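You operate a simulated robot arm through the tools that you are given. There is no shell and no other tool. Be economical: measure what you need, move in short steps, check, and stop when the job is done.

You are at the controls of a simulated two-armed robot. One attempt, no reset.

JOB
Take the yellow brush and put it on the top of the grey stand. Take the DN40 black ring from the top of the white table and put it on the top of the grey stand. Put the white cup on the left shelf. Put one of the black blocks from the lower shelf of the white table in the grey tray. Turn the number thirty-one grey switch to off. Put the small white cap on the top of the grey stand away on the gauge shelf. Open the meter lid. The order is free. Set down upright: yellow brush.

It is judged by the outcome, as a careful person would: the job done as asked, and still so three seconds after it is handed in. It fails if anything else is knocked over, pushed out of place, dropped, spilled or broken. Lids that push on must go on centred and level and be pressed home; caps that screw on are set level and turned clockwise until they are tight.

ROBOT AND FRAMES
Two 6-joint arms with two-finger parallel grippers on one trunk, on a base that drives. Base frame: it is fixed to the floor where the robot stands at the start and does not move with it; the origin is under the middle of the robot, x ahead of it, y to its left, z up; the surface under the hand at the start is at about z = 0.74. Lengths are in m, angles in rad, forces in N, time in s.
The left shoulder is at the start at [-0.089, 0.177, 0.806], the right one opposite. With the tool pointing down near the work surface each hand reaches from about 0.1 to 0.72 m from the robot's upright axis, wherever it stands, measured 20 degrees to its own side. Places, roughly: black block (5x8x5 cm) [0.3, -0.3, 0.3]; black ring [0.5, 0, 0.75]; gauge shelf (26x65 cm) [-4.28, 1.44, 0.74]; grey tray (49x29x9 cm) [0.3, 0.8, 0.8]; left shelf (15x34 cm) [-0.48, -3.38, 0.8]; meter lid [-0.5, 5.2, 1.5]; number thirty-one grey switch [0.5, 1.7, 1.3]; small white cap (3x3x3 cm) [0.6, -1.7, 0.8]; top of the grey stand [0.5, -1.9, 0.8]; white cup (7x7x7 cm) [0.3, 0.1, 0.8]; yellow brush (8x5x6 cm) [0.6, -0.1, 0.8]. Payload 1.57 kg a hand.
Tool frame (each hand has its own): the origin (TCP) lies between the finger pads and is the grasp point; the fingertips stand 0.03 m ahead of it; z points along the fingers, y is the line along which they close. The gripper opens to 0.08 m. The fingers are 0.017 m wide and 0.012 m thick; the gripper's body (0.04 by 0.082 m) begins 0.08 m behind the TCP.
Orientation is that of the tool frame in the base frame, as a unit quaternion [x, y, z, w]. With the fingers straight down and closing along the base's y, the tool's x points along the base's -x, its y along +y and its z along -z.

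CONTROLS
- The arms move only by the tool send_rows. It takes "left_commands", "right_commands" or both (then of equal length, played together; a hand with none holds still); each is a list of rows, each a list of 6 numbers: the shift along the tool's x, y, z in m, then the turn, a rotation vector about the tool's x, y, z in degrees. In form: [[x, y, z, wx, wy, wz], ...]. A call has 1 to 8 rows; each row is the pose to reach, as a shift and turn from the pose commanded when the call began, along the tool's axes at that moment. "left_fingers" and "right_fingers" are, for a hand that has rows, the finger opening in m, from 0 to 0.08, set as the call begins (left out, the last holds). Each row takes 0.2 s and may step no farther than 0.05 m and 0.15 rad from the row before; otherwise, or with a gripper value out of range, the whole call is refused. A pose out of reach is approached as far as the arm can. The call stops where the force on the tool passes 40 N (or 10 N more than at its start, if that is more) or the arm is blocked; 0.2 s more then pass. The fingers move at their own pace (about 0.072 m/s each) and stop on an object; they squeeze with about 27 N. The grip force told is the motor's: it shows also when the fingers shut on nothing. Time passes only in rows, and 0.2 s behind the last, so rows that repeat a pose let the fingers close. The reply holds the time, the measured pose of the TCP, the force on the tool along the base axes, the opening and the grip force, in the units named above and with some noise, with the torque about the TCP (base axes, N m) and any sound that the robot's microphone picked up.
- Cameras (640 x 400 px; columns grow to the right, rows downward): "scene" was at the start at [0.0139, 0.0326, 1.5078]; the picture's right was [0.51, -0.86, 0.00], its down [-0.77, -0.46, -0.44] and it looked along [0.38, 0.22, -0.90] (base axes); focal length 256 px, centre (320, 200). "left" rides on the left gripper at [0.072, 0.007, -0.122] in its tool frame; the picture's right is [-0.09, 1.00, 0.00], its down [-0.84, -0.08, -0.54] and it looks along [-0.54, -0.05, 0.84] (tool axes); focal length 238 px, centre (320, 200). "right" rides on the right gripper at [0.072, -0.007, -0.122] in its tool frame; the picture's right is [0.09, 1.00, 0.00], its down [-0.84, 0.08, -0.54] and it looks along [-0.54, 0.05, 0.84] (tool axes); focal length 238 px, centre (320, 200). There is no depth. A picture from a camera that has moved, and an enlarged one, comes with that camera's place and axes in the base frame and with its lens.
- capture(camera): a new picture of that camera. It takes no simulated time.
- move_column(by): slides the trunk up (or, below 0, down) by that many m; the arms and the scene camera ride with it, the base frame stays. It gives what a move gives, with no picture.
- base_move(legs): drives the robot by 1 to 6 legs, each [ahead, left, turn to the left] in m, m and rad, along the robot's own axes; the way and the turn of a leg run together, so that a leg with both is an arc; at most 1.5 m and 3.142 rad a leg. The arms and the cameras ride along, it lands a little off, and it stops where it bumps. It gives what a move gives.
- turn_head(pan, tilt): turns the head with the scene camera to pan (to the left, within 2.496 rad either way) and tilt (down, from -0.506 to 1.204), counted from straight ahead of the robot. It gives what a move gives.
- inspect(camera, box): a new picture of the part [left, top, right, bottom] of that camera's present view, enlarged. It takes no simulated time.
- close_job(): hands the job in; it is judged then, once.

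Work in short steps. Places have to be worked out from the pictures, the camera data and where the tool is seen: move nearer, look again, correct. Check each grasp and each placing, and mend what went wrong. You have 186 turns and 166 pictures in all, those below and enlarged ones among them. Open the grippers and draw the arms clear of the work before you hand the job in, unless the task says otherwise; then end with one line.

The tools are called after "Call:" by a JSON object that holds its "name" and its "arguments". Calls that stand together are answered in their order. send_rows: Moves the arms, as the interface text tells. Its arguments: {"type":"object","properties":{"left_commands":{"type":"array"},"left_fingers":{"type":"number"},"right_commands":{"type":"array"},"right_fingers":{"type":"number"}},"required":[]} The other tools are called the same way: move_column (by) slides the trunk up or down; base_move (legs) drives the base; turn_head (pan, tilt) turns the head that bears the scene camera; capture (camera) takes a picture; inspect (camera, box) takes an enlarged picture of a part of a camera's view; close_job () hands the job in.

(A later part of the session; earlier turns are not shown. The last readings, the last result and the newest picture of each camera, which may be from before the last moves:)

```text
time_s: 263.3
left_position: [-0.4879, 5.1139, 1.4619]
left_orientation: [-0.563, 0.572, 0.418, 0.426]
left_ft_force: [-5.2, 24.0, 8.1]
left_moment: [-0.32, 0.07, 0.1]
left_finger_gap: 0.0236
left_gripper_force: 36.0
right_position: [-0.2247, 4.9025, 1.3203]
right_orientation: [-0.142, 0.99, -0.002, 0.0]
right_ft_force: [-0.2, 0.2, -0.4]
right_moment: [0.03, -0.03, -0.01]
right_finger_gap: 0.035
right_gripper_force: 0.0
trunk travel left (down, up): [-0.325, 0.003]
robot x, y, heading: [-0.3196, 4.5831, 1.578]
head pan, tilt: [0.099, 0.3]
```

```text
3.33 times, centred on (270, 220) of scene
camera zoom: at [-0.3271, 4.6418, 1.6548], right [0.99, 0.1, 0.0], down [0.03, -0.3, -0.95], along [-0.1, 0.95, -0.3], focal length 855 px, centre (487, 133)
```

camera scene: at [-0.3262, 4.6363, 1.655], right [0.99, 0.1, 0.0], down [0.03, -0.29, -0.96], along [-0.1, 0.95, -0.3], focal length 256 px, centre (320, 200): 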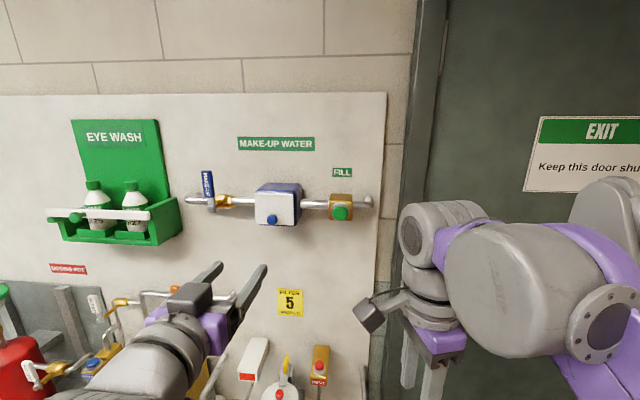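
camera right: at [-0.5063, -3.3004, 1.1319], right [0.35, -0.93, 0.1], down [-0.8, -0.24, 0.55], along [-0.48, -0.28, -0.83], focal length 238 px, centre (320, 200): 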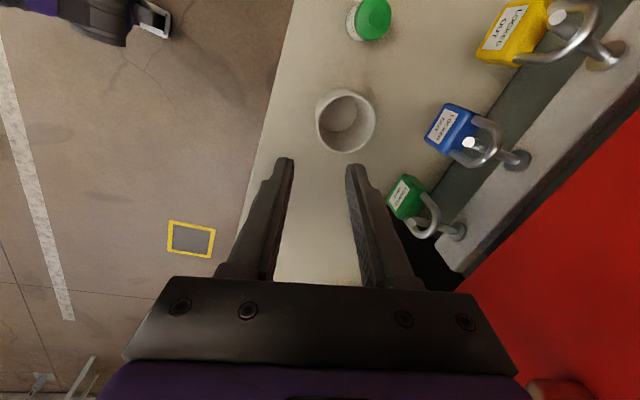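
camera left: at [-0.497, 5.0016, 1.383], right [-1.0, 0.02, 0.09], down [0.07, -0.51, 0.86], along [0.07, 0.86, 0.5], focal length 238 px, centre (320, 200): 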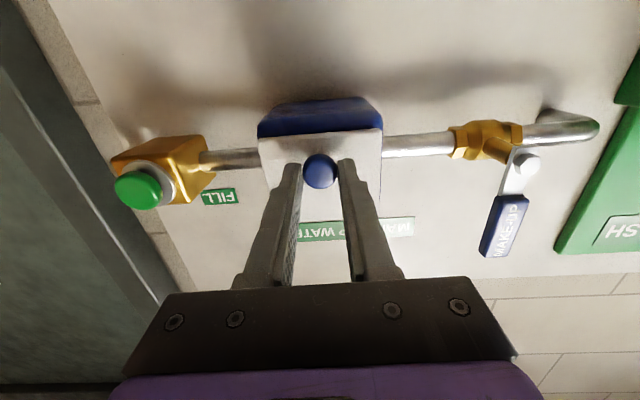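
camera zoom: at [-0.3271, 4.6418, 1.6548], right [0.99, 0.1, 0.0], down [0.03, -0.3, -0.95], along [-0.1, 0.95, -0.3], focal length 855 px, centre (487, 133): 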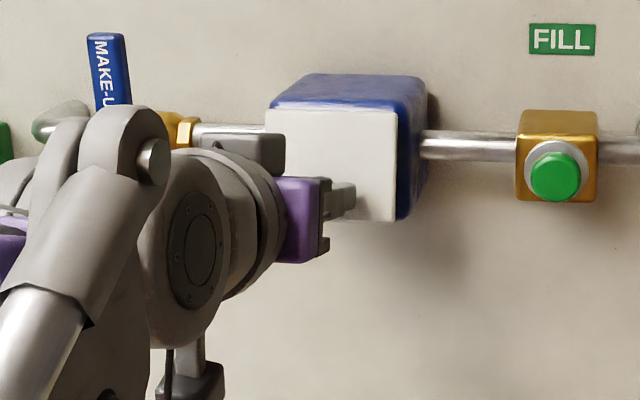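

There's 24 N of resistance; I check what the lid did.

Call:
{"name": "capture", "arguments": {"camera": "left"}}

Call:
{"name": "capture", "arguments": {"camera": "right"}}

```text
82 pictures are left
camera left: at [-0.4974, 4.9757, 1.4293], right [-1.0, 0.05, 0.09], down [0.07, -0.28, 0.96], along [0.07, 0.96, 0.28], focal length 238 px, centre (320, 200)
```

left: 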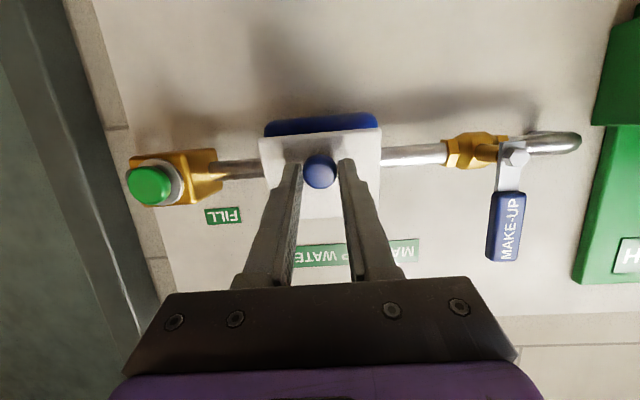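

```text
81 pictures are left
camera right: at [-0.2923, 4.8774, 1.4427], right [-0.37, 0.93, 0.0], down [0.78, 0.31, 0.54], along [0.51, 0.2, -0.84], focal length 238 px, centre (320, 200)
```

right: 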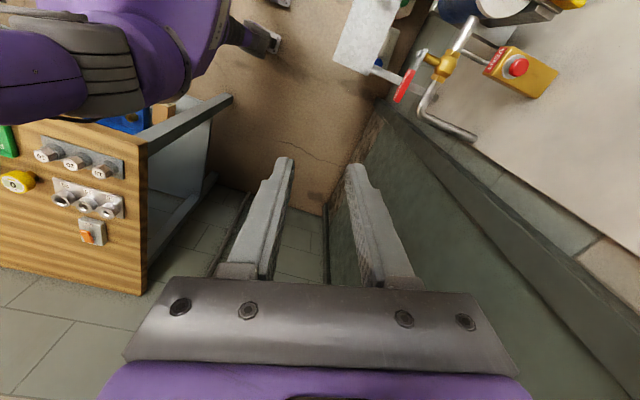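

The lid's lower edge has come away from the box, so the top hinge is right (it's just stiff). I continue the arc.

Call:
{"name": "send_rows", "arguments": {"left_commands": [[-0.0082, 0, -0.0099, 0, 8, 0], [-0.0185, 0, -0.0178, 0, 16, 0], [-0.0303, 0, -0.024, 0, 24, 0]]}}

Call:
{"name": "capture", "arguments": {"camera": "left"}}

Call:
{"name": "inspect", "arguments": {"camera": "scene", "box": [190, 140, 350, 260]}}

```text
time_s: 264.1
left_position: [-0.4873, 5.0985, 1.4942]
left_orientation: [-0.636, 0.648, 0.292, 0.3]
left_ft_force: [-2.0, 16.9, 8.4]
left_moment: [0.66, 0.08, 0.05]
left_finger_gap: 0.0229
left_gripper_force: 34.9
left hand out of reach, approached as far as the arm can: row 3
right_position: [-0.224, 4.9017, 1.3206]
right_orientation: [-0.141, 0.99, -0.001, 0.001]
right_ft_force: [-0.1, 0.1, -0.3]
right_moment: [0.0, -0.01, 0.0]
right_finger_gap: 0.0352
right_gripper_force: 0.1
trunk travel left (down, up): [-0.325, 0.003]
robot x, y, heading: [-0.3163, 4.587, 1.576]
head pan, tilt: [0.099, 0.3]
```

```text
80 pictures are left
camera left: at [-0.4976, 4.9575, 1.5197], right [-0.99, 0.08, 0.07], down [0.08, 0.13, 0.99], along [0.07, 0.99, -0.13], focal length 238 px, centre (320, 200)
```

left: 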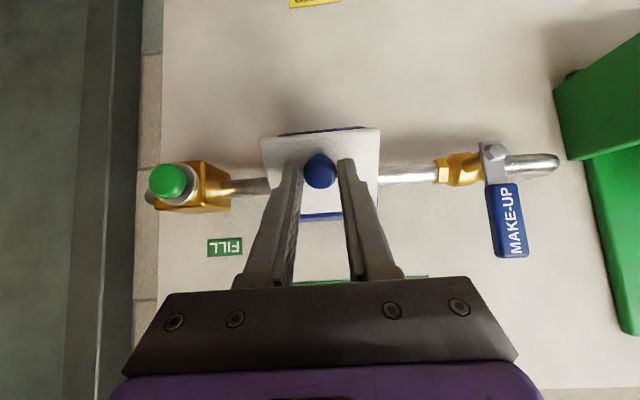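

```text
3.33 times, centred on (270, 200) of scene
camera zoom: at [-0.3263, 4.6407, 1.6552], right [0.99, 0.1, 0.0], down [0.03, -0.3, -0.95], along [-0.1, 0.95, -0.3], focal length 855 px, centre (487, 200)
```

zoom: 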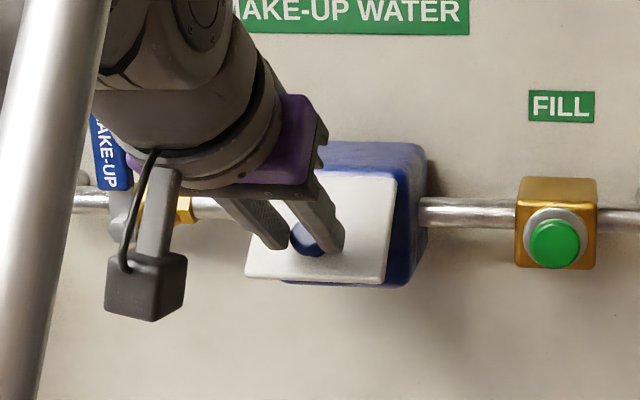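

The lid follows, now open about 50°, but the arm is near its reach in this posture. I release the knob, back off, and see whether the lid holds.

Call:
{"name": "send_rows", "arguments": {"left_commands": [[0, 0, 0, 0, 0, 0], [0, 0, 0, 0, 0, 0], [0, 0, -0.02, 0, 0, 0], [0, 0, -0.05, 0, 0, 0], [0, 0, -0.08, 0, 0, 0]], "left_fingers": 0.05}}

Call:
{"name": "inspect", "arguments": {"camera": "scene", "box": [190, 140, 350, 260]}}

Call:
{"name": "capture", "arguments": {"camera": "left"}}

```text
time_s: 265.3
left_position: [-0.4889, 5.0278, 1.5058]
left_orientation: [-0.635, 0.649, 0.293, 0.3]
left_ft_force: [-0.6, 0.3, 0.3]
left_moment: [0.0, 0.02, 0.04]
left_finger_gap: 0.05
left_gripper_force: 0.1
left hand out of reach, approached as far as the arm can: row 3, 4, 5
right_position: [-0.2239, 4.8968, 1.3214]
right_orientation: [-0.141, 0.99, 0.0, 0.0]
right_ft_force: [0.0, 0.2, -0.2]
right_moment: [0.02, -0.03, 0.03]
right_finger_gap: 0.0351
right_gripper_force: 0.1
trunk travel left (down, up): [-0.325, 0.003]
robot x, y, heading: [-0.3173, 4.586, 1.579]
head pan, tilt: [0.099, 0.3]
```

```text
3.33 times, centred on (270, 200) of scene
camera zoom: at [-0.3262, 4.6352, 1.655], right [0.99, 0.1, 0.0], down [0.03, -0.29, -0.96], along [-0.1, 0.95, -0.3], focal length 855 px, centre (487, 200)
```

zoom: 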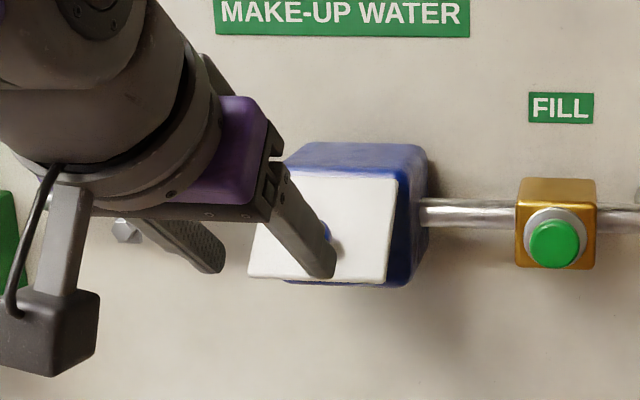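

```text
77 pictures are left
camera left: at [-0.4978, 4.8878, 1.5317], right [-0.99, 0.08, 0.07], down [0.08, 0.13, 0.99], along [0.07, 0.99, -0.13], focal length 238 px, centre (320, 200)
```

left: 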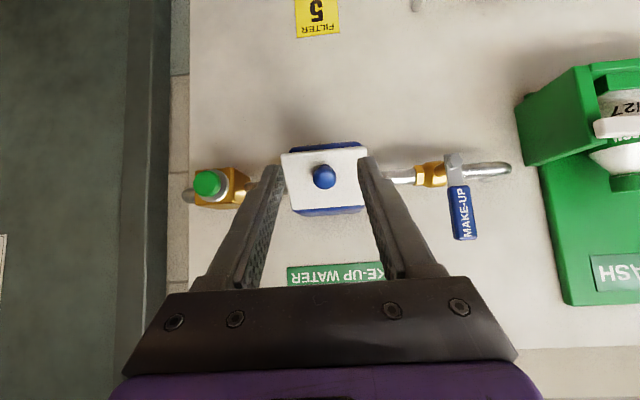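

The hinge holds by friction. Next I retreat, level the hand and go below the lid, fingers closed, to push it up from underneath.

Call:
{"name": "send_rows", "arguments": {"left_commands": [[0.0271, 0, -0.0163, 0, -8, 0], [0.0634, 0, -0.005, 0, -16, 0], [0.0958, 0, 0.0187, 0, -24, 0], [0.1118, 0, 0.0323, 0, -32, 0], [0.1118, 0, 0.0323, 0, -40.5, 0]], "left_fingers": 0.0}}

Call:
{"name": "capture", "arguments": {"camera": "left"}}

Call:
{"name": "inspect", "arguments": {"camera": "scene", "box": [190, 140, 350, 260]}}

```text
time_s: 266.5
left_position: [-0.4965, 4.9825, 1.3991]
left_orientation: [0.515, -0.511, -0.489, -0.485]
left_ft_force: [0.3, 0.0, 0.3]
left_moment: [-0.01, -0.04, -0.01]
left_finger_gap: 0.0
left_gripper_force: 21.0
left hand out of reach, approached as far as the arm can: row 5
right_position: [-0.2247, 4.8981, 1.3208]
right_orientation: [-0.141, 0.99, 0.001, 0.0]
right_ft_force: [0.2, -0.9, 1.1]
right_moment: [-0.04, 0.03, 0.02]
right_finger_gap: 0.0349
right_gripper_force: 0.0
trunk travel left (down, up): [-0.325, 0.003]
robot x, y, heading: [-0.3174, 4.5868, 1.573]
head pan, tilt: [0.099, 0.3]
```

```text
76 pictures are left
camera left: at [-0.5022, 4.8553, 1.3353], right [-1.0, 0.0, 0.09], down [0.08, -0.5, 0.86], along [0.04, 0.87, 0.49], focal length 238 px, centre (320, 200)
```

left: 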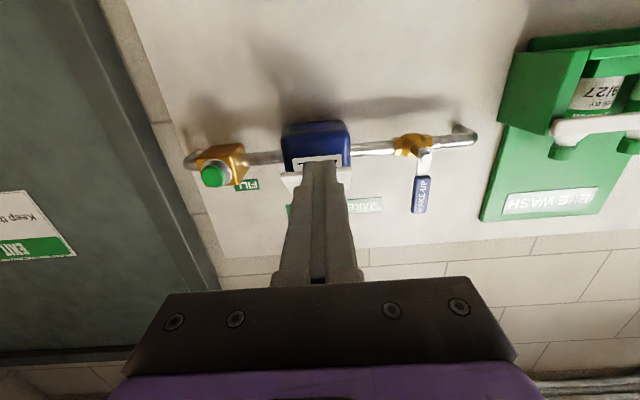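

```text
3.33 times, centred on (270, 200) of scene
camera zoom: at [-0.3263, 4.6361, 1.655], right [0.99, 0.1, 0.0], down [0.03, -0.29, -0.96], along [-0.1, 0.95, -0.3], focal length 855 px, centre (487, 200)
```

zoom: 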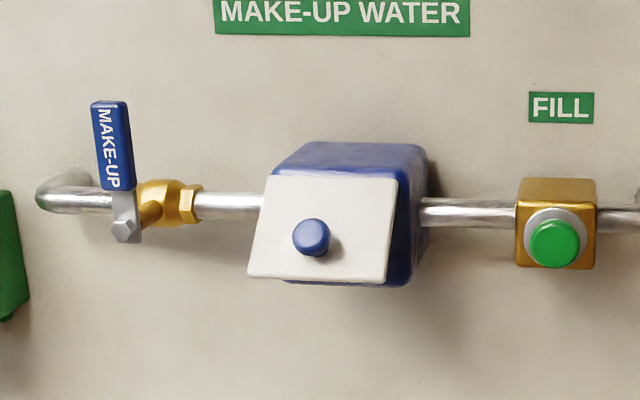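

Lid rests about 40° open with its lower edge at (5.12, 1.446). I move the closed fingertips in under it.

Call:
{"name": "send_rows", "arguments": {"left_commands": [[-0.003, -0.004, 0.045, 0, 0, 0], [-0.007, -0.008, 0.09, 0, 0, 0], [-0.019, -0.0105, 0.131, 0, 0, 0]]}}

Call:
{"name": "inspect", "arguments": {"camera": "scene", "box": [190, 140, 350, 260]}}

Call:
{"name": "capture", "arguments": {"camera": "left"}}

```text
time_s: 267.3
left_position: [-0.4771, 5.114, 1.4198]
left_orientation: [-0.495, 0.505, 0.495, 0.505]
left_ft_force: [0.0, -0.1, 0.8]
left_moment: [-0.02, 0.0, 0.04]
left_finger_gap: 0.0
left_gripper_force: 21.6
right_position: [-0.225, 4.8983, 1.3229]
right_orientation: [-0.141, 0.99, -0.002, 0.001]
right_ft_force: [-0.2, 0.2, -0.3]
right_moment: [-0.02, 0.02, 0.01]
right_finger_gap: 0.035
right_gripper_force: 0.1
trunk travel left (down, up): [-0.325, 0.003]
robot x, y, heading: [-0.3201, 4.5834, 1.573]
head pan, tilt: [0.099, 0.3]
```

```text
3.33 times, centred on (270, 200) of scene
camera zoom: at [-0.326, 4.6375, 1.6549], right [0.99, 0.1, 0.0], down [0.03, -0.3, -0.95], along [-0.1, 0.95, -0.3], focal length 855 px, centre (487, 200)
```

zoom: 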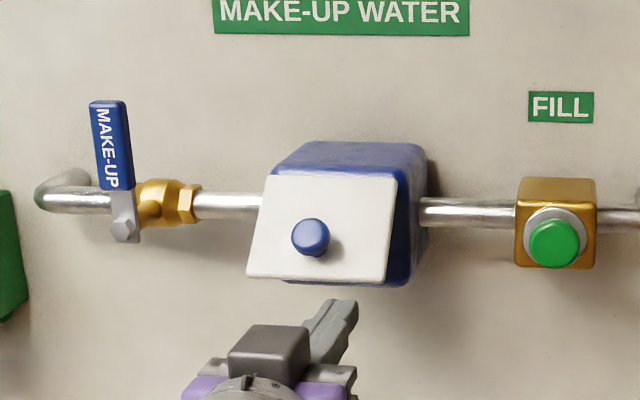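

```text
73 pictures are left
camera left: at [-0.4851, 4.9919, 1.3485], right [-1.0, 0.02, 0.09], down [0.07, -0.54, 0.84], along [0.07, 0.84, 0.54], focal length 238 px, centre (320, 200)
```

left: 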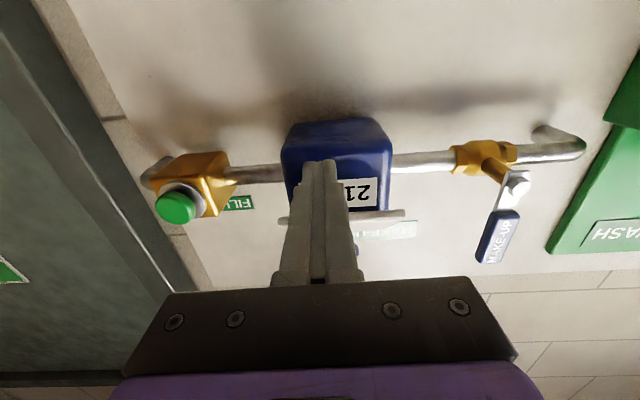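

The fingers are under the lid. I raise the hand to swing the lid up.

Call:
{"name": "send_rows", "arguments": {"left_commands": [[-0.02, 0.004, 0, 0, 0, 0], [-0.04, 0.006, 0, 0, 0, 0], [-0.06, 0.006, 0, 0, 0, 0], [-0.08, 0.006, 0, 0, 0, 0]]}}

Call:
{"name": "inspect", "arguments": {"camera": "scene", "box": [190, 120, 350, 240]}}

```text
time_s: 268.3
left_position: [-0.4837, 5.1134, 1.498]
left_orientation: [-0.495, 0.505, 0.495, 0.505]
left_ft_force: [-0.1, -1.8, -5.7]
left_moment: [-0.16, 0.01, 0.1]
left_finger_gap: 0.0
left_gripper_force: 20.6
right_position: [-0.2239, 4.898, 1.3207]
right_orientation: [-0.142, 0.99, -0.001, 0.0]
right_ft_force: [-0.7, -1.3, -0.5]
right_moment: [-0.01, 0.0, 0.02]
right_finger_gap: 0.0353
right_gripper_force: 0.0
trunk travel left (down, up): [-0.325, 0.003]
robot x, y, heading: [-0.3186, 4.5831, 1.571]
head pan, tilt: [0.099, 0.3]
```

```text
3.33 times, centred on (270, 180) of scene
camera zoom: at [-0.3264, 4.6361, 1.655], right [0.99, 0.1, 0.0], down [0.03, -0.29, -0.96], along [-0.1, 0.95, -0.3], focal length 855 px, centre (487, 267)
```

zoom: 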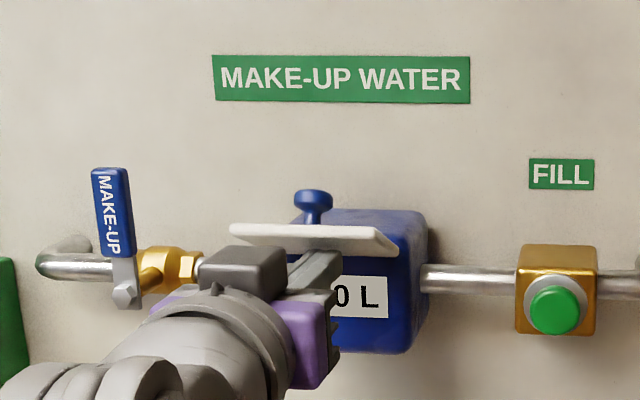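

The lid is at about 90° with the counter exposed. I push it a bit further past horizontal.

Call:
{"name": "send_rows", "arguments": {"left_commands": [[-0.01, 0, 0, 0, 0, 0], [-0.02, 0, 0, 0, 0, 0], [-0.03, 0, 0, 0, 0, 0]]}}

Call:
{"name": "inspect", "arguments": {"camera": "scene", "box": [190, 120, 350, 240]}}

```text
time_s: 268.6
left_position: [-0.4838, 5.112, 1.5002]
left_orientation: [-0.501, 0.511, 0.489, 0.499]
left_ft_force: [-0.6, -6.5, -17.1]
left_moment: [-0.49, 0.01, 0.02]
left_finger_gap: 0.0
left_gripper_force: 22.0
right_position: [-0.2248, 4.8976, 1.3212]
right_orientation: [-0.142, 0.99, 0.0, 0.0]
right_ft_force: [-0.5, 0.5, -0.4]
right_moment: [-0.02, 0.0, 0.01]
right_finger_gap: 0.0349
right_gripper_force: 0.0
trunk travel left (down, up): [-0.325, 0.003]
robot x, y, heading: [-0.3168, 4.5845, 1.575]
head pan, tilt: [0.099, 0.3]
stopped in row 1 (left hand): the force on the tool passed its limit at 52 N (the readings are from after the stop); the commanded pose is now the measured one
```

```text
3.33 times, centred on (270, 180) of scene
camera zoom: at [-0.3266, 4.6362, 1.6549], right [0.99, 0.1, 0.0], down [0.03, -0.29, -0.96], along [-0.1, 0.95, -0.3], focal length 855 px, centre (487, 267)
```

zoom: 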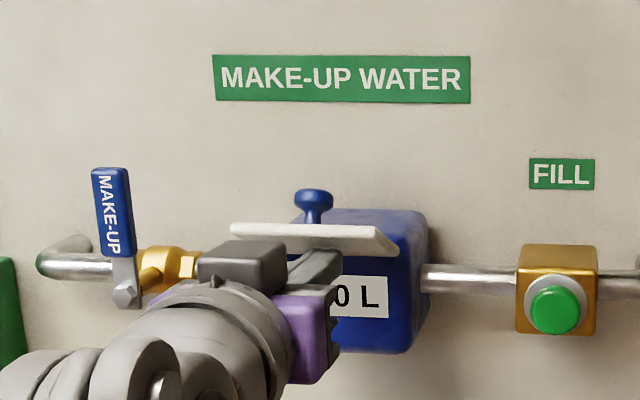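

It may be at its stop, or the leverage near the hinge is poor. I lower slightly, pull back 3 cm and push up near the lid's outer edge to find out.

Call:
{"name": "send_rows", "arguments": {"left_commands": [[0.008, 0, 0, 0, 0, 0], [0.008, 0, -0.03, 0, 0, 0], [-0.005, 0, -0.03, 0, 0, 0], [-0.012, 0, -0.03, 0, 0, 0], [-0.018, 0, -0.03, 0, 0, 0]]}}

Call:
{"name": "inspect", "arguments": {"camera": "scene", "box": [190, 120, 350, 240]}}

```text
time_s: 269.9
left_position: [-0.4831, 5.0848, 1.5156]
left_orientation: [-0.501, 0.512, 0.487, 0.499]
left_ft_force: [3.8, -7.1, -39.8]
left_moment: [-1.16, 0.1, 0.0]
left_finger_gap: 0.0
left_gripper_force: 21.4
right_position: [-0.2253, 4.8981, 1.3203]
right_orientation: [-0.141, 0.99, -0.002, 0.0]
right_ft_force: [0.5, 0.3, 0.7]
right_moment: [0.0, -0.01, 0.0]
right_finger_gap: 0.0349
right_gripper_force: 0.0
trunk travel left (down, up): [-0.325, 0.003]
robot x, y, heading: [-0.3168, 4.5852, 1.576]
head pan, tilt: [0.099, 0.3]
```

```text
3.33 times, centred on (270, 180) of scene
camera zoom: at [-0.3263, 4.6376, 1.6543], right [0.99, 0.1, 0.0], down [0.03, -0.3, -0.95], along [-0.1, 0.95, -0.3], focal length 855 px, centre (487, 267)
```

zoom: 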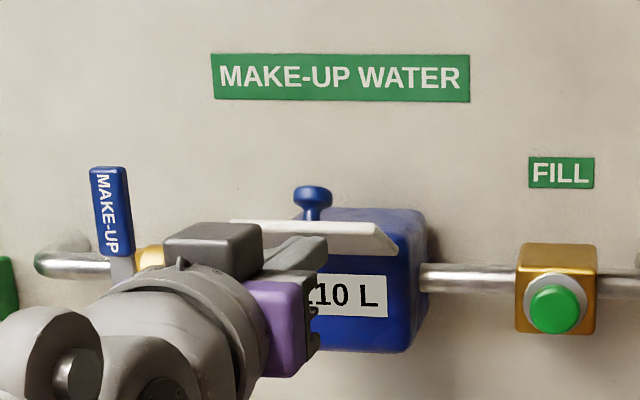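

40 N at the edge moves it no further: the lid is at its open stop. I lower the hand clear and retreat.

Call:
{"name": "send_rows", "arguments": {"left_commands": [[0.02, 0, 0, 0, 0, 0], [0.045, 0, -0.01, 0, 0, 0], [0.05, 0, -0.05, 0, 0, 0], [0.05, 0, -0.095, 0, 0, 0], [0.05, 0, -0.14, 0, 0, 0]]}}

Call:
{"name": "inspect", "arguments": {"camera": "scene", "box": [190, 120, 350, 240]}}

```text
time_s: 271.1
left_position: [-0.4876, 4.9398, 1.4709]
left_orientation: [-0.499, 0.509, 0.491, 0.502]
left_ft_force: [-0.2, -0.1, 0.0]
left_moment: [-0.02, 0.0, 0.03]
left_finger_gap: 0.0
left_gripper_force: 21.7
right_position: [-0.2248, 4.896, 1.3219]
right_orientation: [-0.141, 0.99, 0.001, 0.0]
right_ft_force: [-0.3, 0.3, 0.3]
right_moment: [0.02, -0.02, -0.03]
right_finger_gap: 0.0349
right_gripper_force: 0.0
trunk travel left (down, up): [-0.325, 0.003]
robot x, y, heading: [-0.3198, 4.5866, 1.579]
head pan, tilt: [0.099, 0.3]
```

```text
3.33 times, centred on (270, 180) of scene
camera zoom: at [-0.3263, 4.634, 1.655], right [0.99, 0.1, 0.0], down [0.03, -0.29, -0.96], along [-0.1, 0.95, -0.29], focal length 855 px, centre (487, 267)
```

zoom: 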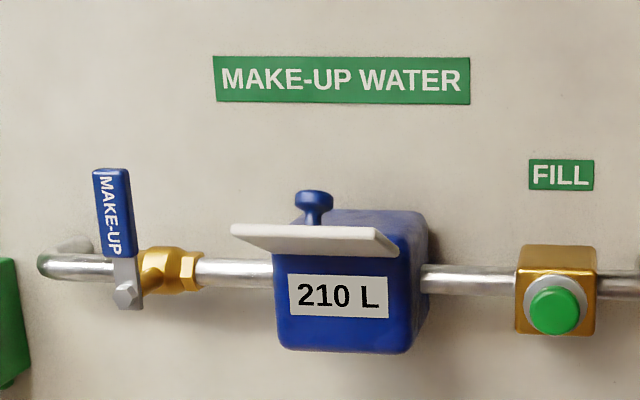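

The meter lid stays open. Now the number 31 grey switch: I back away, turn to face +x and drive to y≈1.7.

Call:
{"name": "base_move", "arguments": {"legs": [[-0.9, 0.1, 0], [0, 0, -1.571], [0, -1.5, 0], [0, -0.5, 0]]}}

Call:
{"name": "turn_head", "arguments": {"pan": 0.0, "tilt": 0.35}}

Call:
{"name": "capture", "arguments": {"camera": "scene"}}

```text
time_s: 297.1
left_position: [-0.0536, 1.8393, 1.4726]
left_orientation: [0.009, 0.712, -0.009, 0.702]
left_ft_force: [-0.6, 0.5, 0.0]
left_moment: [0.01, 0.0, 0.02]
left_finger_gap: 0.0001
left_gripper_force: 21.3
right_position: [-0.0995, 1.5785, 1.3213]
right_orientation: [0.602, 0.798, 0.0, 0.0]
right_ft_force: [-0.1, -0.1, -0.4]
right_moment: [0.01, 0.02, 0.01]
right_finger_gap: 0.035
right_gripper_force: 0.1
trunk travel left (down, up): [-0.325, 0.003]
robot x, y, heading: [-0.4113, 1.6724, 0.001]
head pan, tilt: [0.099, 0.3]
```

```text
time_s: 297.8
left_position: [-0.055, 1.8398, 1.4725]
left_orientation: [0.009, 0.713, -0.009, 0.701]
left_ft_force: [-0.2, -0.7, -0.3]
left_moment: [0.0, 0.0, -0.06]
left_finger_gap: 0.0
left_gripper_force: 21.3
right_position: [-0.0997, 1.5772, 1.321]
right_orientation: [0.601, 0.799, 0.0, 0.0]
right_ft_force: [-0.5, 0.0, 0.1]
right_moment: [-0.01, -0.01, 0.01]
right_finger_gap: 0.035
right_gripper_force: 0.1
trunk travel left (down, up): [-0.325, 0.003]
robot x, y, heading: [-0.4137, 1.6746, -0.003]
head pan, tilt: [0.0, 0.351]
```

```text
68 pictures are left
camera scene: at [-0.3614, 1.6732, 1.6503], right [0.0, -1.0, 0.0], down [-0.34, 0.0, -0.94], along [0.94, 0.0, -0.34], focal length 256 px, centre (320, 200)
```

scene: 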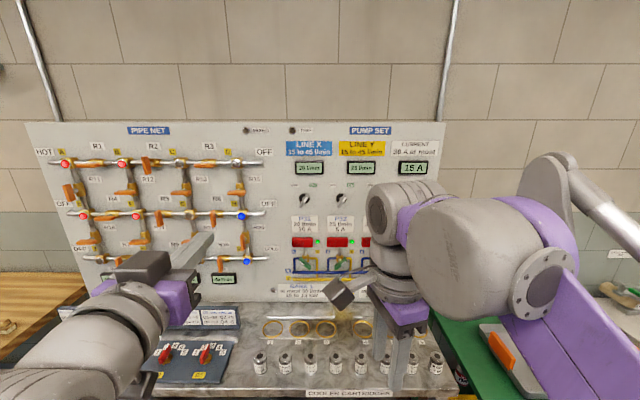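

A big switch panel. I move both hands outward so they don't hide it, then zoom.

Call:
{"name": "send_rows", "arguments": {"left_commands": [[0, 0.04, 0, 0, 0, 0], [0, 0.08, 0, 0, 0, 0], [0, 0.12, 0, 0, 0, 0], [0, 0.16, 0, 0, 0, 0], [0, 0.2, 0, 0, 0, 0]], "right_commands": [[-0.04, -0.012, 0.0, 0, 0, 0], [-0.08, -0.024, 0.0, 0, 0, 0], [-0.12, -0.036, 0, 0, 0, 0], [-0.16, -0.048, 0, 0, 0, 0], [-0.192, -0.055, 0, 0, 0, 0]]}}

Call:
{"name": "inspect", "arguments": {"camera": "scene", "box": [20, 115, 280, 280]}}

Call:
{"name": "inspect", "arguments": {"camera": "scene", "box": [270, 115, 450, 290]}}

```text
time_s: 299.2
left_position: [-0.0315, 1.9781, 1.466]
left_orientation: [0.059, 0.709, -0.065, 0.7]
left_ft_force: [-0.8, 0.6, -0.7]
left_moment: [-0.01, -0.01, 0.01]
left_finger_gap: 0.0
left_gripper_force: 21.5
left hand out of reach, approached as far as the arm can: row 1
right_position: [-0.099, 1.3784, 1.3212]
right_orientation: [0.602, 0.799, 0.0, 0.001]
right_ft_force: [0.4, -0.3, 0.3]
right_moment: [0.02, -0.04, -0.03]
right_finger_gap: 0.0351
right_gripper_force: 0.1
trunk travel left (down, up): [-0.325, 0.003]
robot x, y, heading: [-0.4128, 1.6744, -0.002]
head pan, tilt: [0.0, 0.351]
stopped in row 5 (left hand): the arm was blocked; the commanded pose is now the measured one
```

```text
2.42 times, centred on (150, 198) of scene
camera zoom: at [-0.3616, 1.6735, 1.6503], right [0.0, -1.0, 0.0], down [-0.34, 0.0, -0.94], along [0.94, 0.0, -0.34], focal length 622 px, centre (732, 206)
```

zoom: 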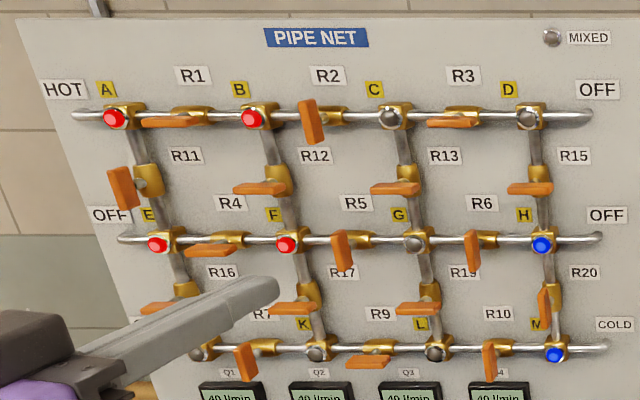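

```text
2.29 times, centred on (360, 202) of scene
camera zoom: at [-0.3616, 1.6735, 1.6503], right [0.0, -1.0, 0.0], down [-0.34, 0.0, -0.94], along [0.94, 0.0, -0.34], focal length 586 px, centre (229, 194)
```

zoom: 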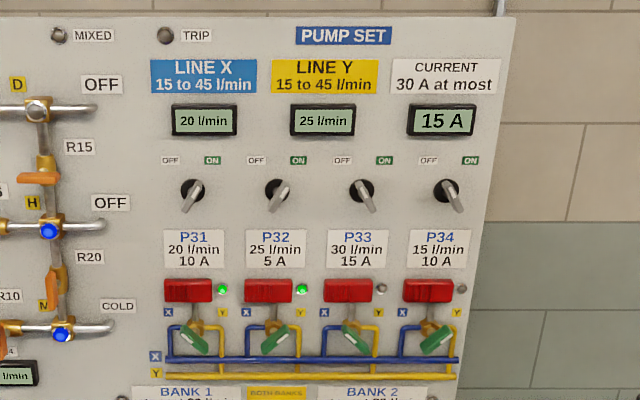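

The grey switch of P31 is the rotary knob under "OFF/ON" (lamp lit = on). I zoom in on its pointer.

Call:
{"name": "inspect", "arguments": {"camera": "scene", "box": [310, 155, 420, 225]}}

Call:
{"name": "capture", "arguments": {"camera": "left"}}

```text
5.71 times, centred on (365, 190) of scene
camera zoom: at [-0.3616, 1.6735, 1.6503], right [0.0, -1.0, 0.0], down [-0.34, 0.0, -0.94], along [0.94, 0.0, -0.34], focal length 1465 px, centre (63, 257)
```

zoom: 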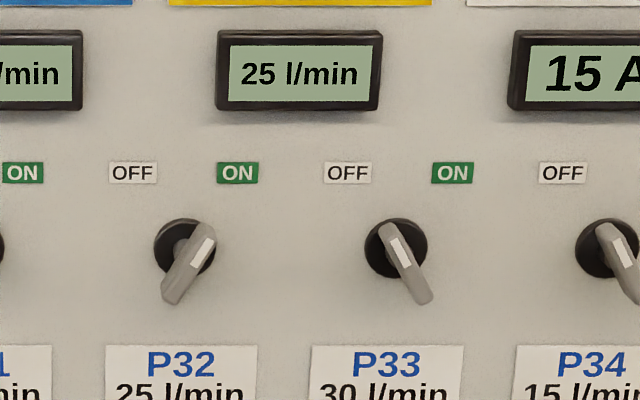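

```text
64 pictures are left
camera left: at [-0.1517, 2.0051, 1.3975], right [0.18, 0.98, 0.08], down [-0.53, 0.03, 0.85], along [0.83, -0.19, 0.53], focal length 238 px, centre (320, 200)
```

left: 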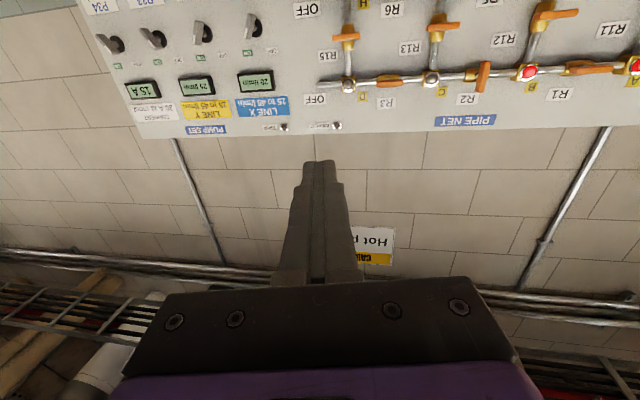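

P31's handle points to ON (top leaning right ~28°); OFF is the mirror angle. Its axis is at about (y 1.730, z 1.335), front at x≈0.50. I drive closer and fix the left hand's yaw, rolling it 28° to match the handle.

Call:
{"name": "base_move", "arguments": {"legs": [[0.3, -0.1, 0]]}}

Call:
{"name": "send_rows", "arguments": {"left_commands": [[0.02, 0, 0, -5, 0, 0], [0.04, -0.02, 0, -10, 0, 0], [0.06, -0.04, 0, -10, 0, 0], [0.09, -0.05, 0, -10, 0, 0]], "left_fingers": 0.04}}

Call:
{"name": "capture", "arguments": {"camera": "left"}}

```text
time_s: 301.3
left_position: [0.2653, 1.8786, 1.4662]
left_orientation: [0.058, 0.711, -0.065, 0.698]
left_ft_force: [-0.7, 0.3, -0.6]
left_moment: [0.01, 0.04, -0.02]
left_finger_gap: 0.0
left_gripper_force: 21.4
right_position: [0.1984, 1.2775, 1.3206]
right_orientation: [0.601, 0.799, 0.0, 0.0]
right_ft_force: [-0.7, -0.4, 0.3]
right_moment: [-0.01, 0.01, 0.03]
right_finger_gap: 0.0349
right_gripper_force: 0.1
trunk travel left (down, up): [-0.325, 0.003]
robot x, y, heading: [-0.1159, 1.5721, 0.005]
head pan, tilt: [0.0, 0.351]
```

```text
time_s: 302.3
left_position: [0.2557, 1.8311, 1.375]
left_orientation: [-0.003, 0.713, -0.003, 0.701]
left_ft_force: [-0.6, 0.3, -0.2]
left_moment: [-0.01, 0.03, -0.01]
left_finger_gap: 0.0402
left_gripper_force: 0.0
right_position: [0.1987, 1.2794, 1.3206]
right_orientation: [0.602, 0.798, 0.0, 0.0]
right_ft_force: [-0.8, 0.3, 0.5]
right_moment: [0.06, -0.04, -0.03]
right_finger_gap: 0.0353
right_gripper_force: 0.0
trunk travel left (down, up): [-0.325, 0.003]
robot x, y, heading: [-0.111, 1.5725, 0.004]
head pan, tilt: [0.0, 0.351]
```

```text
63 pictures are left
camera left: at [0.1326, 1.8356, 1.3074], right [0.0, 1.0, 0.08], down [-0.53, -0.07, 0.85], along [0.85, -0.04, 0.53], focal length 238 px, centre (320, 200)
```

left: 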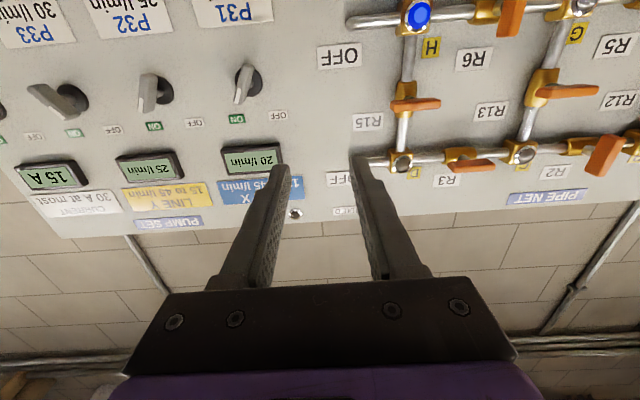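

Knob re-measured at (0.505, 1.731, 1.336). Move in front of it with the 28° roll.

Call:
{"name": "send_rows", "arguments": {"left_commands": [[0.01, -0.025, 0.025, 0, 0, 7], [0.02, -0.05, 0.05, 0, 0, 14], [0.03, -0.075, 0.08, 0, 0, 21], [0.04, -0.1, 0.11, 0, 0, 28], [0.04, -0.1, 0.15, 0, 0, 28]], "left_fingers": 0.045}}

Call:
{"name": "capture", "arguments": {"camera": "left"}}

Call:
{"name": "inspect", "arguments": {"camera": "scene", "box": [180, 150, 340, 250]}}

```text
time_s: 303.5
left_position: [0.4079, 1.7289, 1.3355]
left_orientation: [0.174, 0.692, 0.168, 0.681]
left_ft_force: [-0.4, -0.1, -0.5]
left_moment: [0.01, -0.04, 0.01]
left_finger_gap: 0.0448
left_gripper_force: 0.2
left hand out of reach, approached as far as the arm can: row 4
right_position: [0.2027, 1.279, 1.32]
right_orientation: [0.601, 0.8, -0.001, -0.001]
right_ft_force: [-0.3, -0.1, -1.0]
right_moment: [0.02, 0.05, -0.01]
right_finger_gap: 0.035
right_gripper_force: 0.1
trunk travel left (down, up): [-0.325, 0.003]
robot x, y, heading: [-0.1146, 1.5775, 0.003]
head pan, tilt: [0.0, 0.351]
```

```text
62 pictures are left
camera left: at [0.2856, 1.7684, 1.278], right [0.01, 0.84, 0.55], down [-0.53, -0.46, 0.71], along [0.85, -0.3, 0.44], focal length 238 px, centre (320, 200)
```

left: 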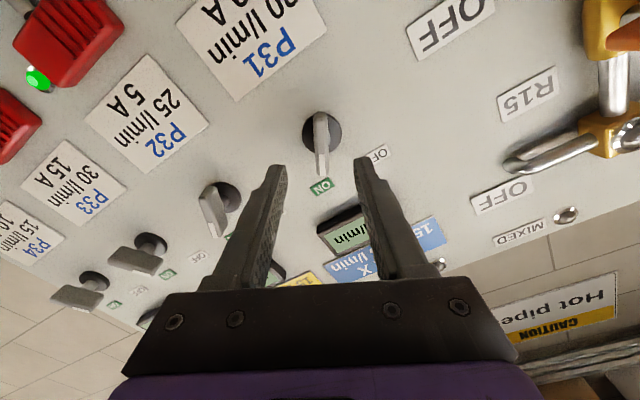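

```text
4.00 times, centred on (260, 200) of scene
camera zoom: at [-0.0601, 1.5734, 1.6502], right [0.0, -1.0, 0.0], down [-0.35, 0.0, -0.94], along [0.94, 0.0, -0.35], focal length 1026 px, centre (560, 200)
```

zoom: 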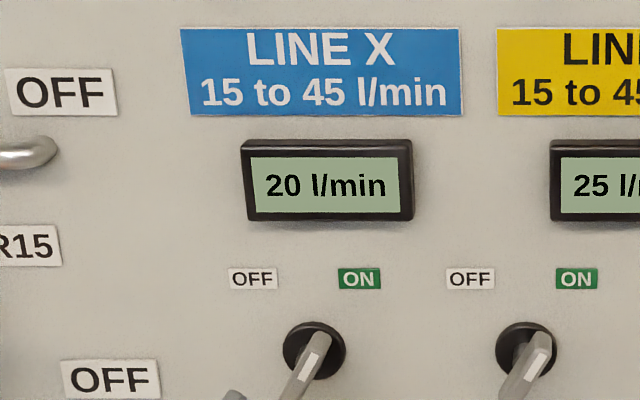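

The handle lines up with the rolled fingers. I advance 7 cm and close on it.

Call:
{"name": "send_rows", "arguments": {"left_commands": [[0, 0.001, 0.035, 0, 0, 0], [0, 0.001, 0.06, 0, 0, 0], [0, 0.001, 0.07, 0, 0, 0]]}}

Call:
{"name": "capture", "arguments": {"camera": "left"}}

```text
time_s: 304.3
left_position: [0.4743, 1.7318, 1.3335]
left_orientation: [0.17, 0.692, 0.167, 0.681]
left_ft_force: [-0.1, -0.3, -0.1]
left_moment: [0.03, 0.0, 0.03]
left_finger_gap: 0.0451
left_gripper_force: 0.0
right_position: [0.1986, 1.2791, 1.3211]
right_orientation: [0.602, 0.799, 0.001, 0.0]
right_ft_force: [-0.1, 0.1, 0.1]
right_moment: [-0.01, 0.01, -0.03]
right_finger_gap: 0.035
right_gripper_force: 0.0
trunk travel left (down, up): [-0.325, 0.003]
robot x, y, heading: [-0.1149, 1.5691, 0.003]
head pan, tilt: [0.0, 0.351]
```

```text
60 pictures are left
camera left: at [0.352, 1.7691, 1.2772], right [0.01, 0.84, 0.54], down [-0.53, -0.46, 0.71], along [0.85, -0.29, 0.44], focal length 238 px, centre (320, 200)
```

left: 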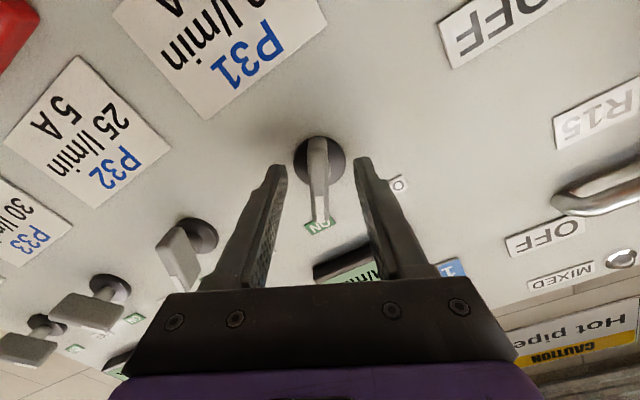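

The handle is between the fingers; 1 cm deeper, then close.

Call:
{"name": "send_rows", "arguments": {"left_commands": [[0, 0.0, 0.006, 0, 0, 0], [0, 0.0, 0.011, 0, 0, 0]]}}

Call:
{"name": "send_rows", "arguments": {"left_commands": [[0, 0, 0, 0, 0, 0], [0, 0, 0, 0, 0, 0], [0, 0, 0, 0, 0, 0]], "left_fingers": 0.0}}

Call:
{"name": "capture", "arguments": {"camera": "left"}}

```text
time_s: 304.9
left_position: [0.4864, 1.7299, 1.3335]
left_orientation: [0.17, 0.693, 0.167, 0.681]
left_ft_force: [-0.2, -0.6, 0.0]
left_moment: [-0.02, -0.03, -0.05]
left_finger_gap: 0.0449
left_gripper_force: 0.1
right_position: [0.1983, 1.2794, 1.321]
right_orientation: [0.602, 0.799, 0.0, 0.0]
right_ft_force: [-0.1, 0.2, 0.4]
right_moment: [-0.01, -0.02, -0.01]
right_finger_gap: 0.0348
right_gripper_force: 0.0
trunk travel left (down, up): [-0.325, 0.003]
robot x, y, heading: [-0.1121, 1.5715, 0.001]
head pan, tilt: [0.0, 0.351]
```

```text
time_s: 305.7
left_position: [0.486, 1.7305, 1.334]
left_orientation: [0.168, 0.692, 0.167, 0.681]
left_ft_force: [-1.2, 0.5, -0.1]
left_moment: [0.01, -0.03, 0.01]
left_finger_gap: 0.0367
left_gripper_force: 43.1
right_position: [0.1985, 1.2791, 1.3218]
right_orientation: [0.602, 0.799, 0.0, 0.0]
right_ft_force: [0.0, 0.4, -0.1]
right_moment: [0.01, -0.01, 0.0]
right_finger_gap: 0.0348
right_gripper_force: 0.0
trunk travel left (down, up): [-0.325, 0.003]
robot x, y, heading: [-0.111, 1.5714, 0.003]
head pan, tilt: [0.0, 0.351]
```

```text
59 pictures are left
camera left: at [0.3631, 1.7686, 1.2769], right [0.01, 0.84, 0.54], down [-0.53, -0.46, 0.72], along [0.85, -0.29, 0.44], focal length 238 px, centre (320, 200)
```

left: 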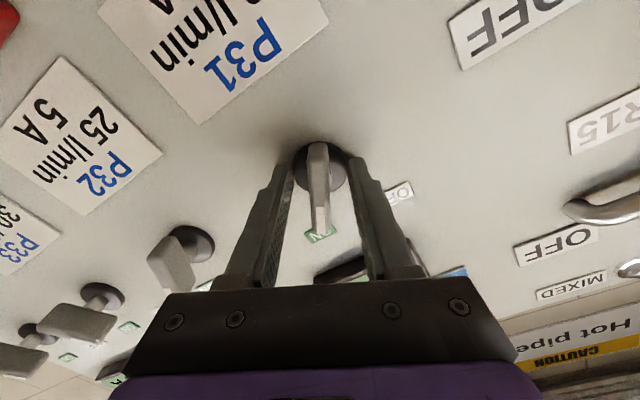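

The tips caught the black base disc (37 mm). I open, back out 1.2 cm and close on the handle bar alone.

Call:
{"name": "send_rows", "arguments": {"left_commands": [[0, 0, 0, 0, 0, 0], [0, 0, -0.006, 0, 0, 0], [0, 0, -0.013, 0, 0, 0]], "left_fingers": 0.045}}

Call:
{"name": "send_rows", "arguments": {"left_commands": [[0, 0, 0, 0, 0, 0], [0, 0, 0, 0, 0, 0], [0, 0, 0, 0, 0, 0], [0, 0, 0, 0, 0, 0]], "left_fingers": 0.0}}

Call:
{"name": "capture", "arguments": {"camera": "left"}}

```text
time_s: 306.5
left_position: [0.4724, 1.7319, 1.3341]
left_orientation: [0.169, 0.692, 0.167, 0.681]
left_ft_force: [-0.6, -0.4, 0.5]
left_moment: [-0.01, 0.02, 0.02]
left_finger_gap: 0.045
left_gripper_force: 0.1
right_position: [0.199, 1.2794, 1.3207]
right_orientation: [0.602, 0.799, 0.0, 0.0]
right_ft_force: [0.0, -0.4, 0.1]
right_moment: [-0.04, -0.03, 0.01]
right_finger_gap: 0.0351
right_gripper_force: 0.0
trunk travel left (down, up): [-0.325, 0.003]
robot x, y, heading: [-0.1185, 1.5764, -0.001]
head pan, tilt: [0.0, 0.351]
```

```text
time_s: 307.5
left_position: [0.4732, 1.7328, 1.3344]
left_orientation: [0.169, 0.693, 0.166, 0.681]
left_ft_force: [0.6, -0.4, 0.5]
left_moment: [-0.08, -0.04, 0.06]
left_finger_gap: 0.0156
left_gripper_force: 31.3
right_position: [0.1989, 1.279, 1.3207]
right_orientation: [0.602, 0.799, 0.0, 0.001]
right_ft_force: [0.2, -0.6, -0.3]
right_moment: [-0.02, 0.02, 0.0]
right_finger_gap: 0.0352
right_gripper_force: 0.1
trunk travel left (down, up): [-0.325, 0.003]
robot x, y, heading: [-0.1144, 1.5737, 0.005]
head pan, tilt: [0.0, 0.351]
```

```text
58 pictures are left
camera left: at [0.3503, 1.7685, 1.2769], right [0.01, 0.84, 0.54], down [-0.53, -0.46, 0.72], along [0.85, -0.29, 0.44], focal length 238 px, centre (320, 200)
```

left: 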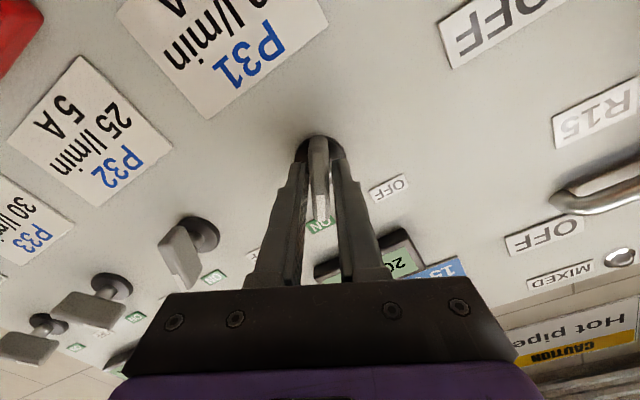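

Handle gripped (15.6 mm). Now roll the hand −58° about its axis to OFF.

Call:
{"name": "send_rows", "arguments": {"left_commands": [[0, 0, 0, 0, 0, -8.3], [0, 0, 0, 0, 0, -16.6], [0, 0, 0, 0, 0, -24.9], [0, 0, 0, 0, 0, -33.2], [0, 0, 0, 0, 0, -41.5], [0, 0, 0, 0, 0, -49.8], [0, 0, 0, 0, 0, -58]]}}

Call:
{"name": "capture", "arguments": {"camera": "left"}}

Call:
{"name": "capture", "arguments": {"camera": "scene"}}

```text
time_s: 309.1
left_position: [0.4733, 1.7291, 1.3339]
left_orientation: [-0.188, 0.687, -0.185, 0.677]
left_ft_force: [-0.7, -4.9, 1.0]
left_moment: [-0.04, 0.62, -0.54]
left_finger_gap: 0.0155
left_gripper_force: 31.0
right_position: [0.199, 1.2783, 1.3206]
right_orientation: [0.602, 0.798, 0.0, 0.0]
right_ft_force: [0.6, 0.1, -0.2]
right_moment: [0.0, 0.03, 0.01]
right_finger_gap: 0.0349
right_gripper_force: 0.0
trunk travel left (down, up): [-0.325, 0.003]
robot x, y, heading: [-0.1171, 1.5708, 0.006]
head pan, tilt: [0.0, 0.351]
```

```text
57 pictures are left
camera left: at [0.3502, 1.6972, 1.2724], right [-0.01, 0.9, -0.43], down [-0.53, 0.36, 0.77], along [0.85, 0.23, 0.48], focal length 238 px, centre (320, 200)
```

left: 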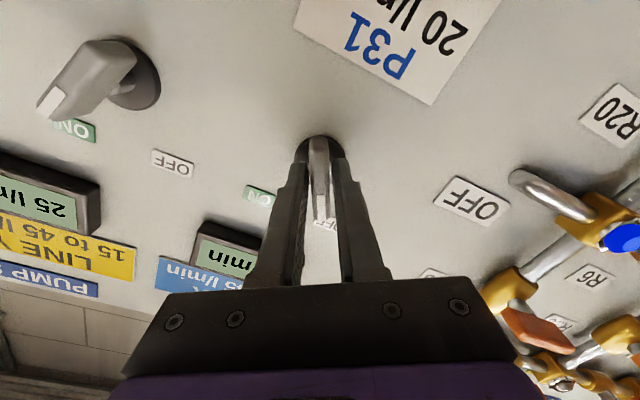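

```text
56 pictures are left
camera scene: at [-0.0636, 1.5726, 1.6502], right [0.0, -1.0, 0.0], down [-0.34, 0.0, -0.94], along [0.94, 0.0, -0.34], focal length 256 px, centre (320, 200)
```

scene: 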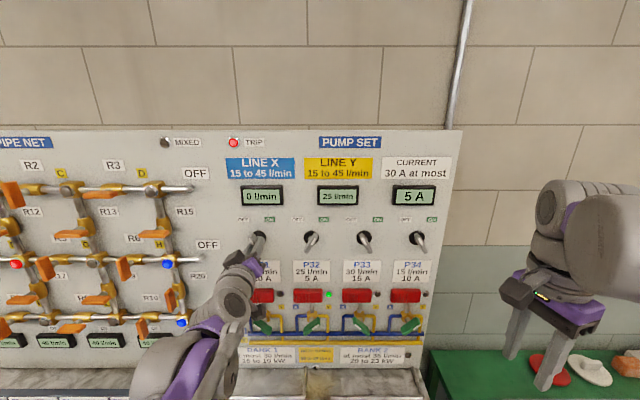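

P31 now points to OFF: Line X reads 0 l/min and its lamp is out. The TRIP lamp lit as a consequence of Line X having no flow; I was asked only to turn 31 off, so I leave the other switches alone. Release and retreat.

Call:
{"name": "send_rows", "arguments": {"left_commands": [[0, 0, 0, 0, 0, 0], [0, 0, 0, 0, 0, 0], [0, 0, -0.03, 0, 0, 0], [0, 0, -0.07, 0, 0, 0], [0, 0, -0.11, 0, 0, 0], [0, 0, -0.15, 0, 0, 8], [0, 0, -0.18, 0, 0, 16], [0, 0, -0.18, 0, 0, 24]], "left_fingers": 0.04}}

Call:
{"name": "inspect", "arguments": {"camera": "scene", "box": [210, 120, 450, 280]}}

```text
time_s: 310.9
left_position: [0.2933, 1.7299, 1.3378]
left_orientation: [-0.039, 0.712, -0.039, 0.7]
left_ft_force: [0.5, 0.5, -0.5]
left_moment: [-0.01, -0.01, 0.0]
left_finger_gap: 0.04
left_gripper_force: 0.0
right_position: [0.1993, 1.2779, 1.3205]
right_orientation: [0.601, 0.799, 0.0, 0.0]
right_ft_force: [-0.1, -0.4, 0.4]
right_moment: [-0.01, 0.01, 0.04]
right_finger_gap: 0.0347
right_gripper_force: 0.1
trunk travel left (down, up): [-0.325, 0.003]
robot x, y, heading: [-0.1132, 1.5748, -0.001]
head pan, tilt: [0.0, 0.351]
```

```text
2.50 times, centred on (330, 200) of scene
camera zoom: at [-0.0628, 1.5736, 1.6503], right [0.0, -1.0, 0.0], down [-0.34, 0.0, -0.94], along [0.94, 0.0, -0.34], focal length 641 px, centre (295, 200)
```

zoom: 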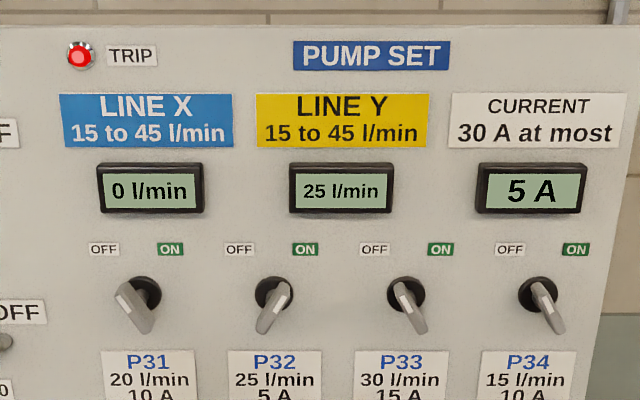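

Switch done. Now the black block: I back off, drive in front of the white table, lower the trunk, and look at the lower shelf.

Call:
{"name": "base_move", "arguments": {"legs": [[-0.4, 0, 0], [0, -1.4, 0]]}}

Call:
{"name": "move_column", "arguments": {"by": -0.32}}

Call:
{"name": "turn_head", "arguments": {"pan": 0.0, "tilt": 0.8}}

Call:
{"name": "capture", "arguments": {"camera": "scene"}}

```text
time_s: 325.3
left_position: [-0.1042, 0.3397, 1.3368]
left_orientation: [-0.04, 0.712, -0.039, 0.7]
left_ft_force: [0.0, 0.6, 0.5]
left_moment: [0.02, 0.01, 0.0]
left_finger_gap: 0.0399
left_gripper_force: 0.1
right_position: [-0.1991, -0.1119, 1.3206]
right_orientation: [0.602, 0.799, -0.001, 0.0]
right_ft_force: [0.2, 0.0, 0.8]
right_moment: [0.01, -0.02, 0.0]
right_finger_gap: 0.0349
right_gripper_force: 0.1
trunk travel left (down, up): [-0.325, 0.003]
robot x, y, heading: [-0.5134, 0.1814, 0.002]
head pan, tilt: [0.0, 0.351]
```

```text
time_s: 328.5
left_position: [-0.1048, 0.3405, 1.0176]
left_orientation: [-0.039, 0.712, -0.04, 0.7]
left_ft_force: [0.8, 0.4, 0.9]
left_moment: [0.01, 0.01, -0.02]
left_finger_gap: 0.0397
left_gripper_force: 0.0
right_position: [-0.2003, -0.1111, 1.0005]
right_orientation: [0.602, 0.799, 0.0, 0.0]
right_ft_force: [0.7, -0.1, 0.3]
right_moment: [-0.02, 0.0, -0.02]
right_finger_gap: 0.035
right_gripper_force: 0.1
trunk travel left (down, up): [-0.005, 0.323]
robot x, y, heading: [-0.5129, 0.1833, 0.002]
head pan, tilt: [0.0, 0.351]
```

```text
time_s: 329.4
left_position: [-0.1048, 0.3403, 1.0171]
left_orientation: [-0.041, 0.712, -0.039, 0.7]
left_ft_force: [0.5, 0.5, -0.5]
left_moment: [-0.01, 0.01, -0.03]
left_finger_gap: 0.0399
left_gripper_force: 0.0
right_position: [-0.1997, -0.1123, 1.0011]
right_orientation: [0.601, 0.799, 0.0, 0.0]
right_ft_force: [0.2, 0.0, -0.3]
right_moment: [-0.03, -0.01, -0.02]
right_finger_gap: 0.035
right_gripper_force: 0.0
trunk travel left (down, up): [-0.005, 0.323]
robot x, y, heading: [-0.5127, 0.1815, 0.004]
head pan, tilt: [0.0, 0.799]
```

```text
54 pictures are left
camera scene: at [-0.4217, 0.184, 1.283], right [0.0, -1.0, 0.0], down [-0.72, 0.0, -0.7], along [0.7, 0.0, -0.72], focal length 256 px, centre (320, 200)
```

scene: 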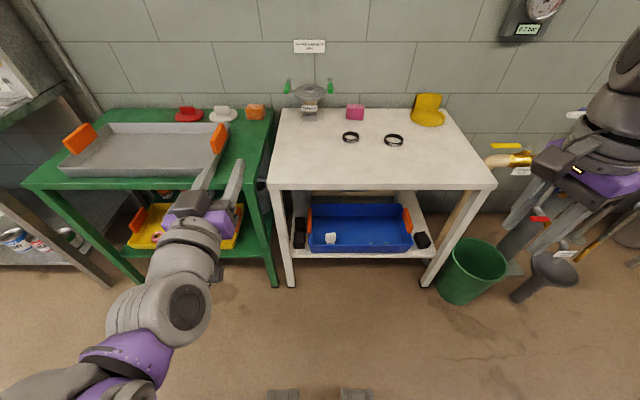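

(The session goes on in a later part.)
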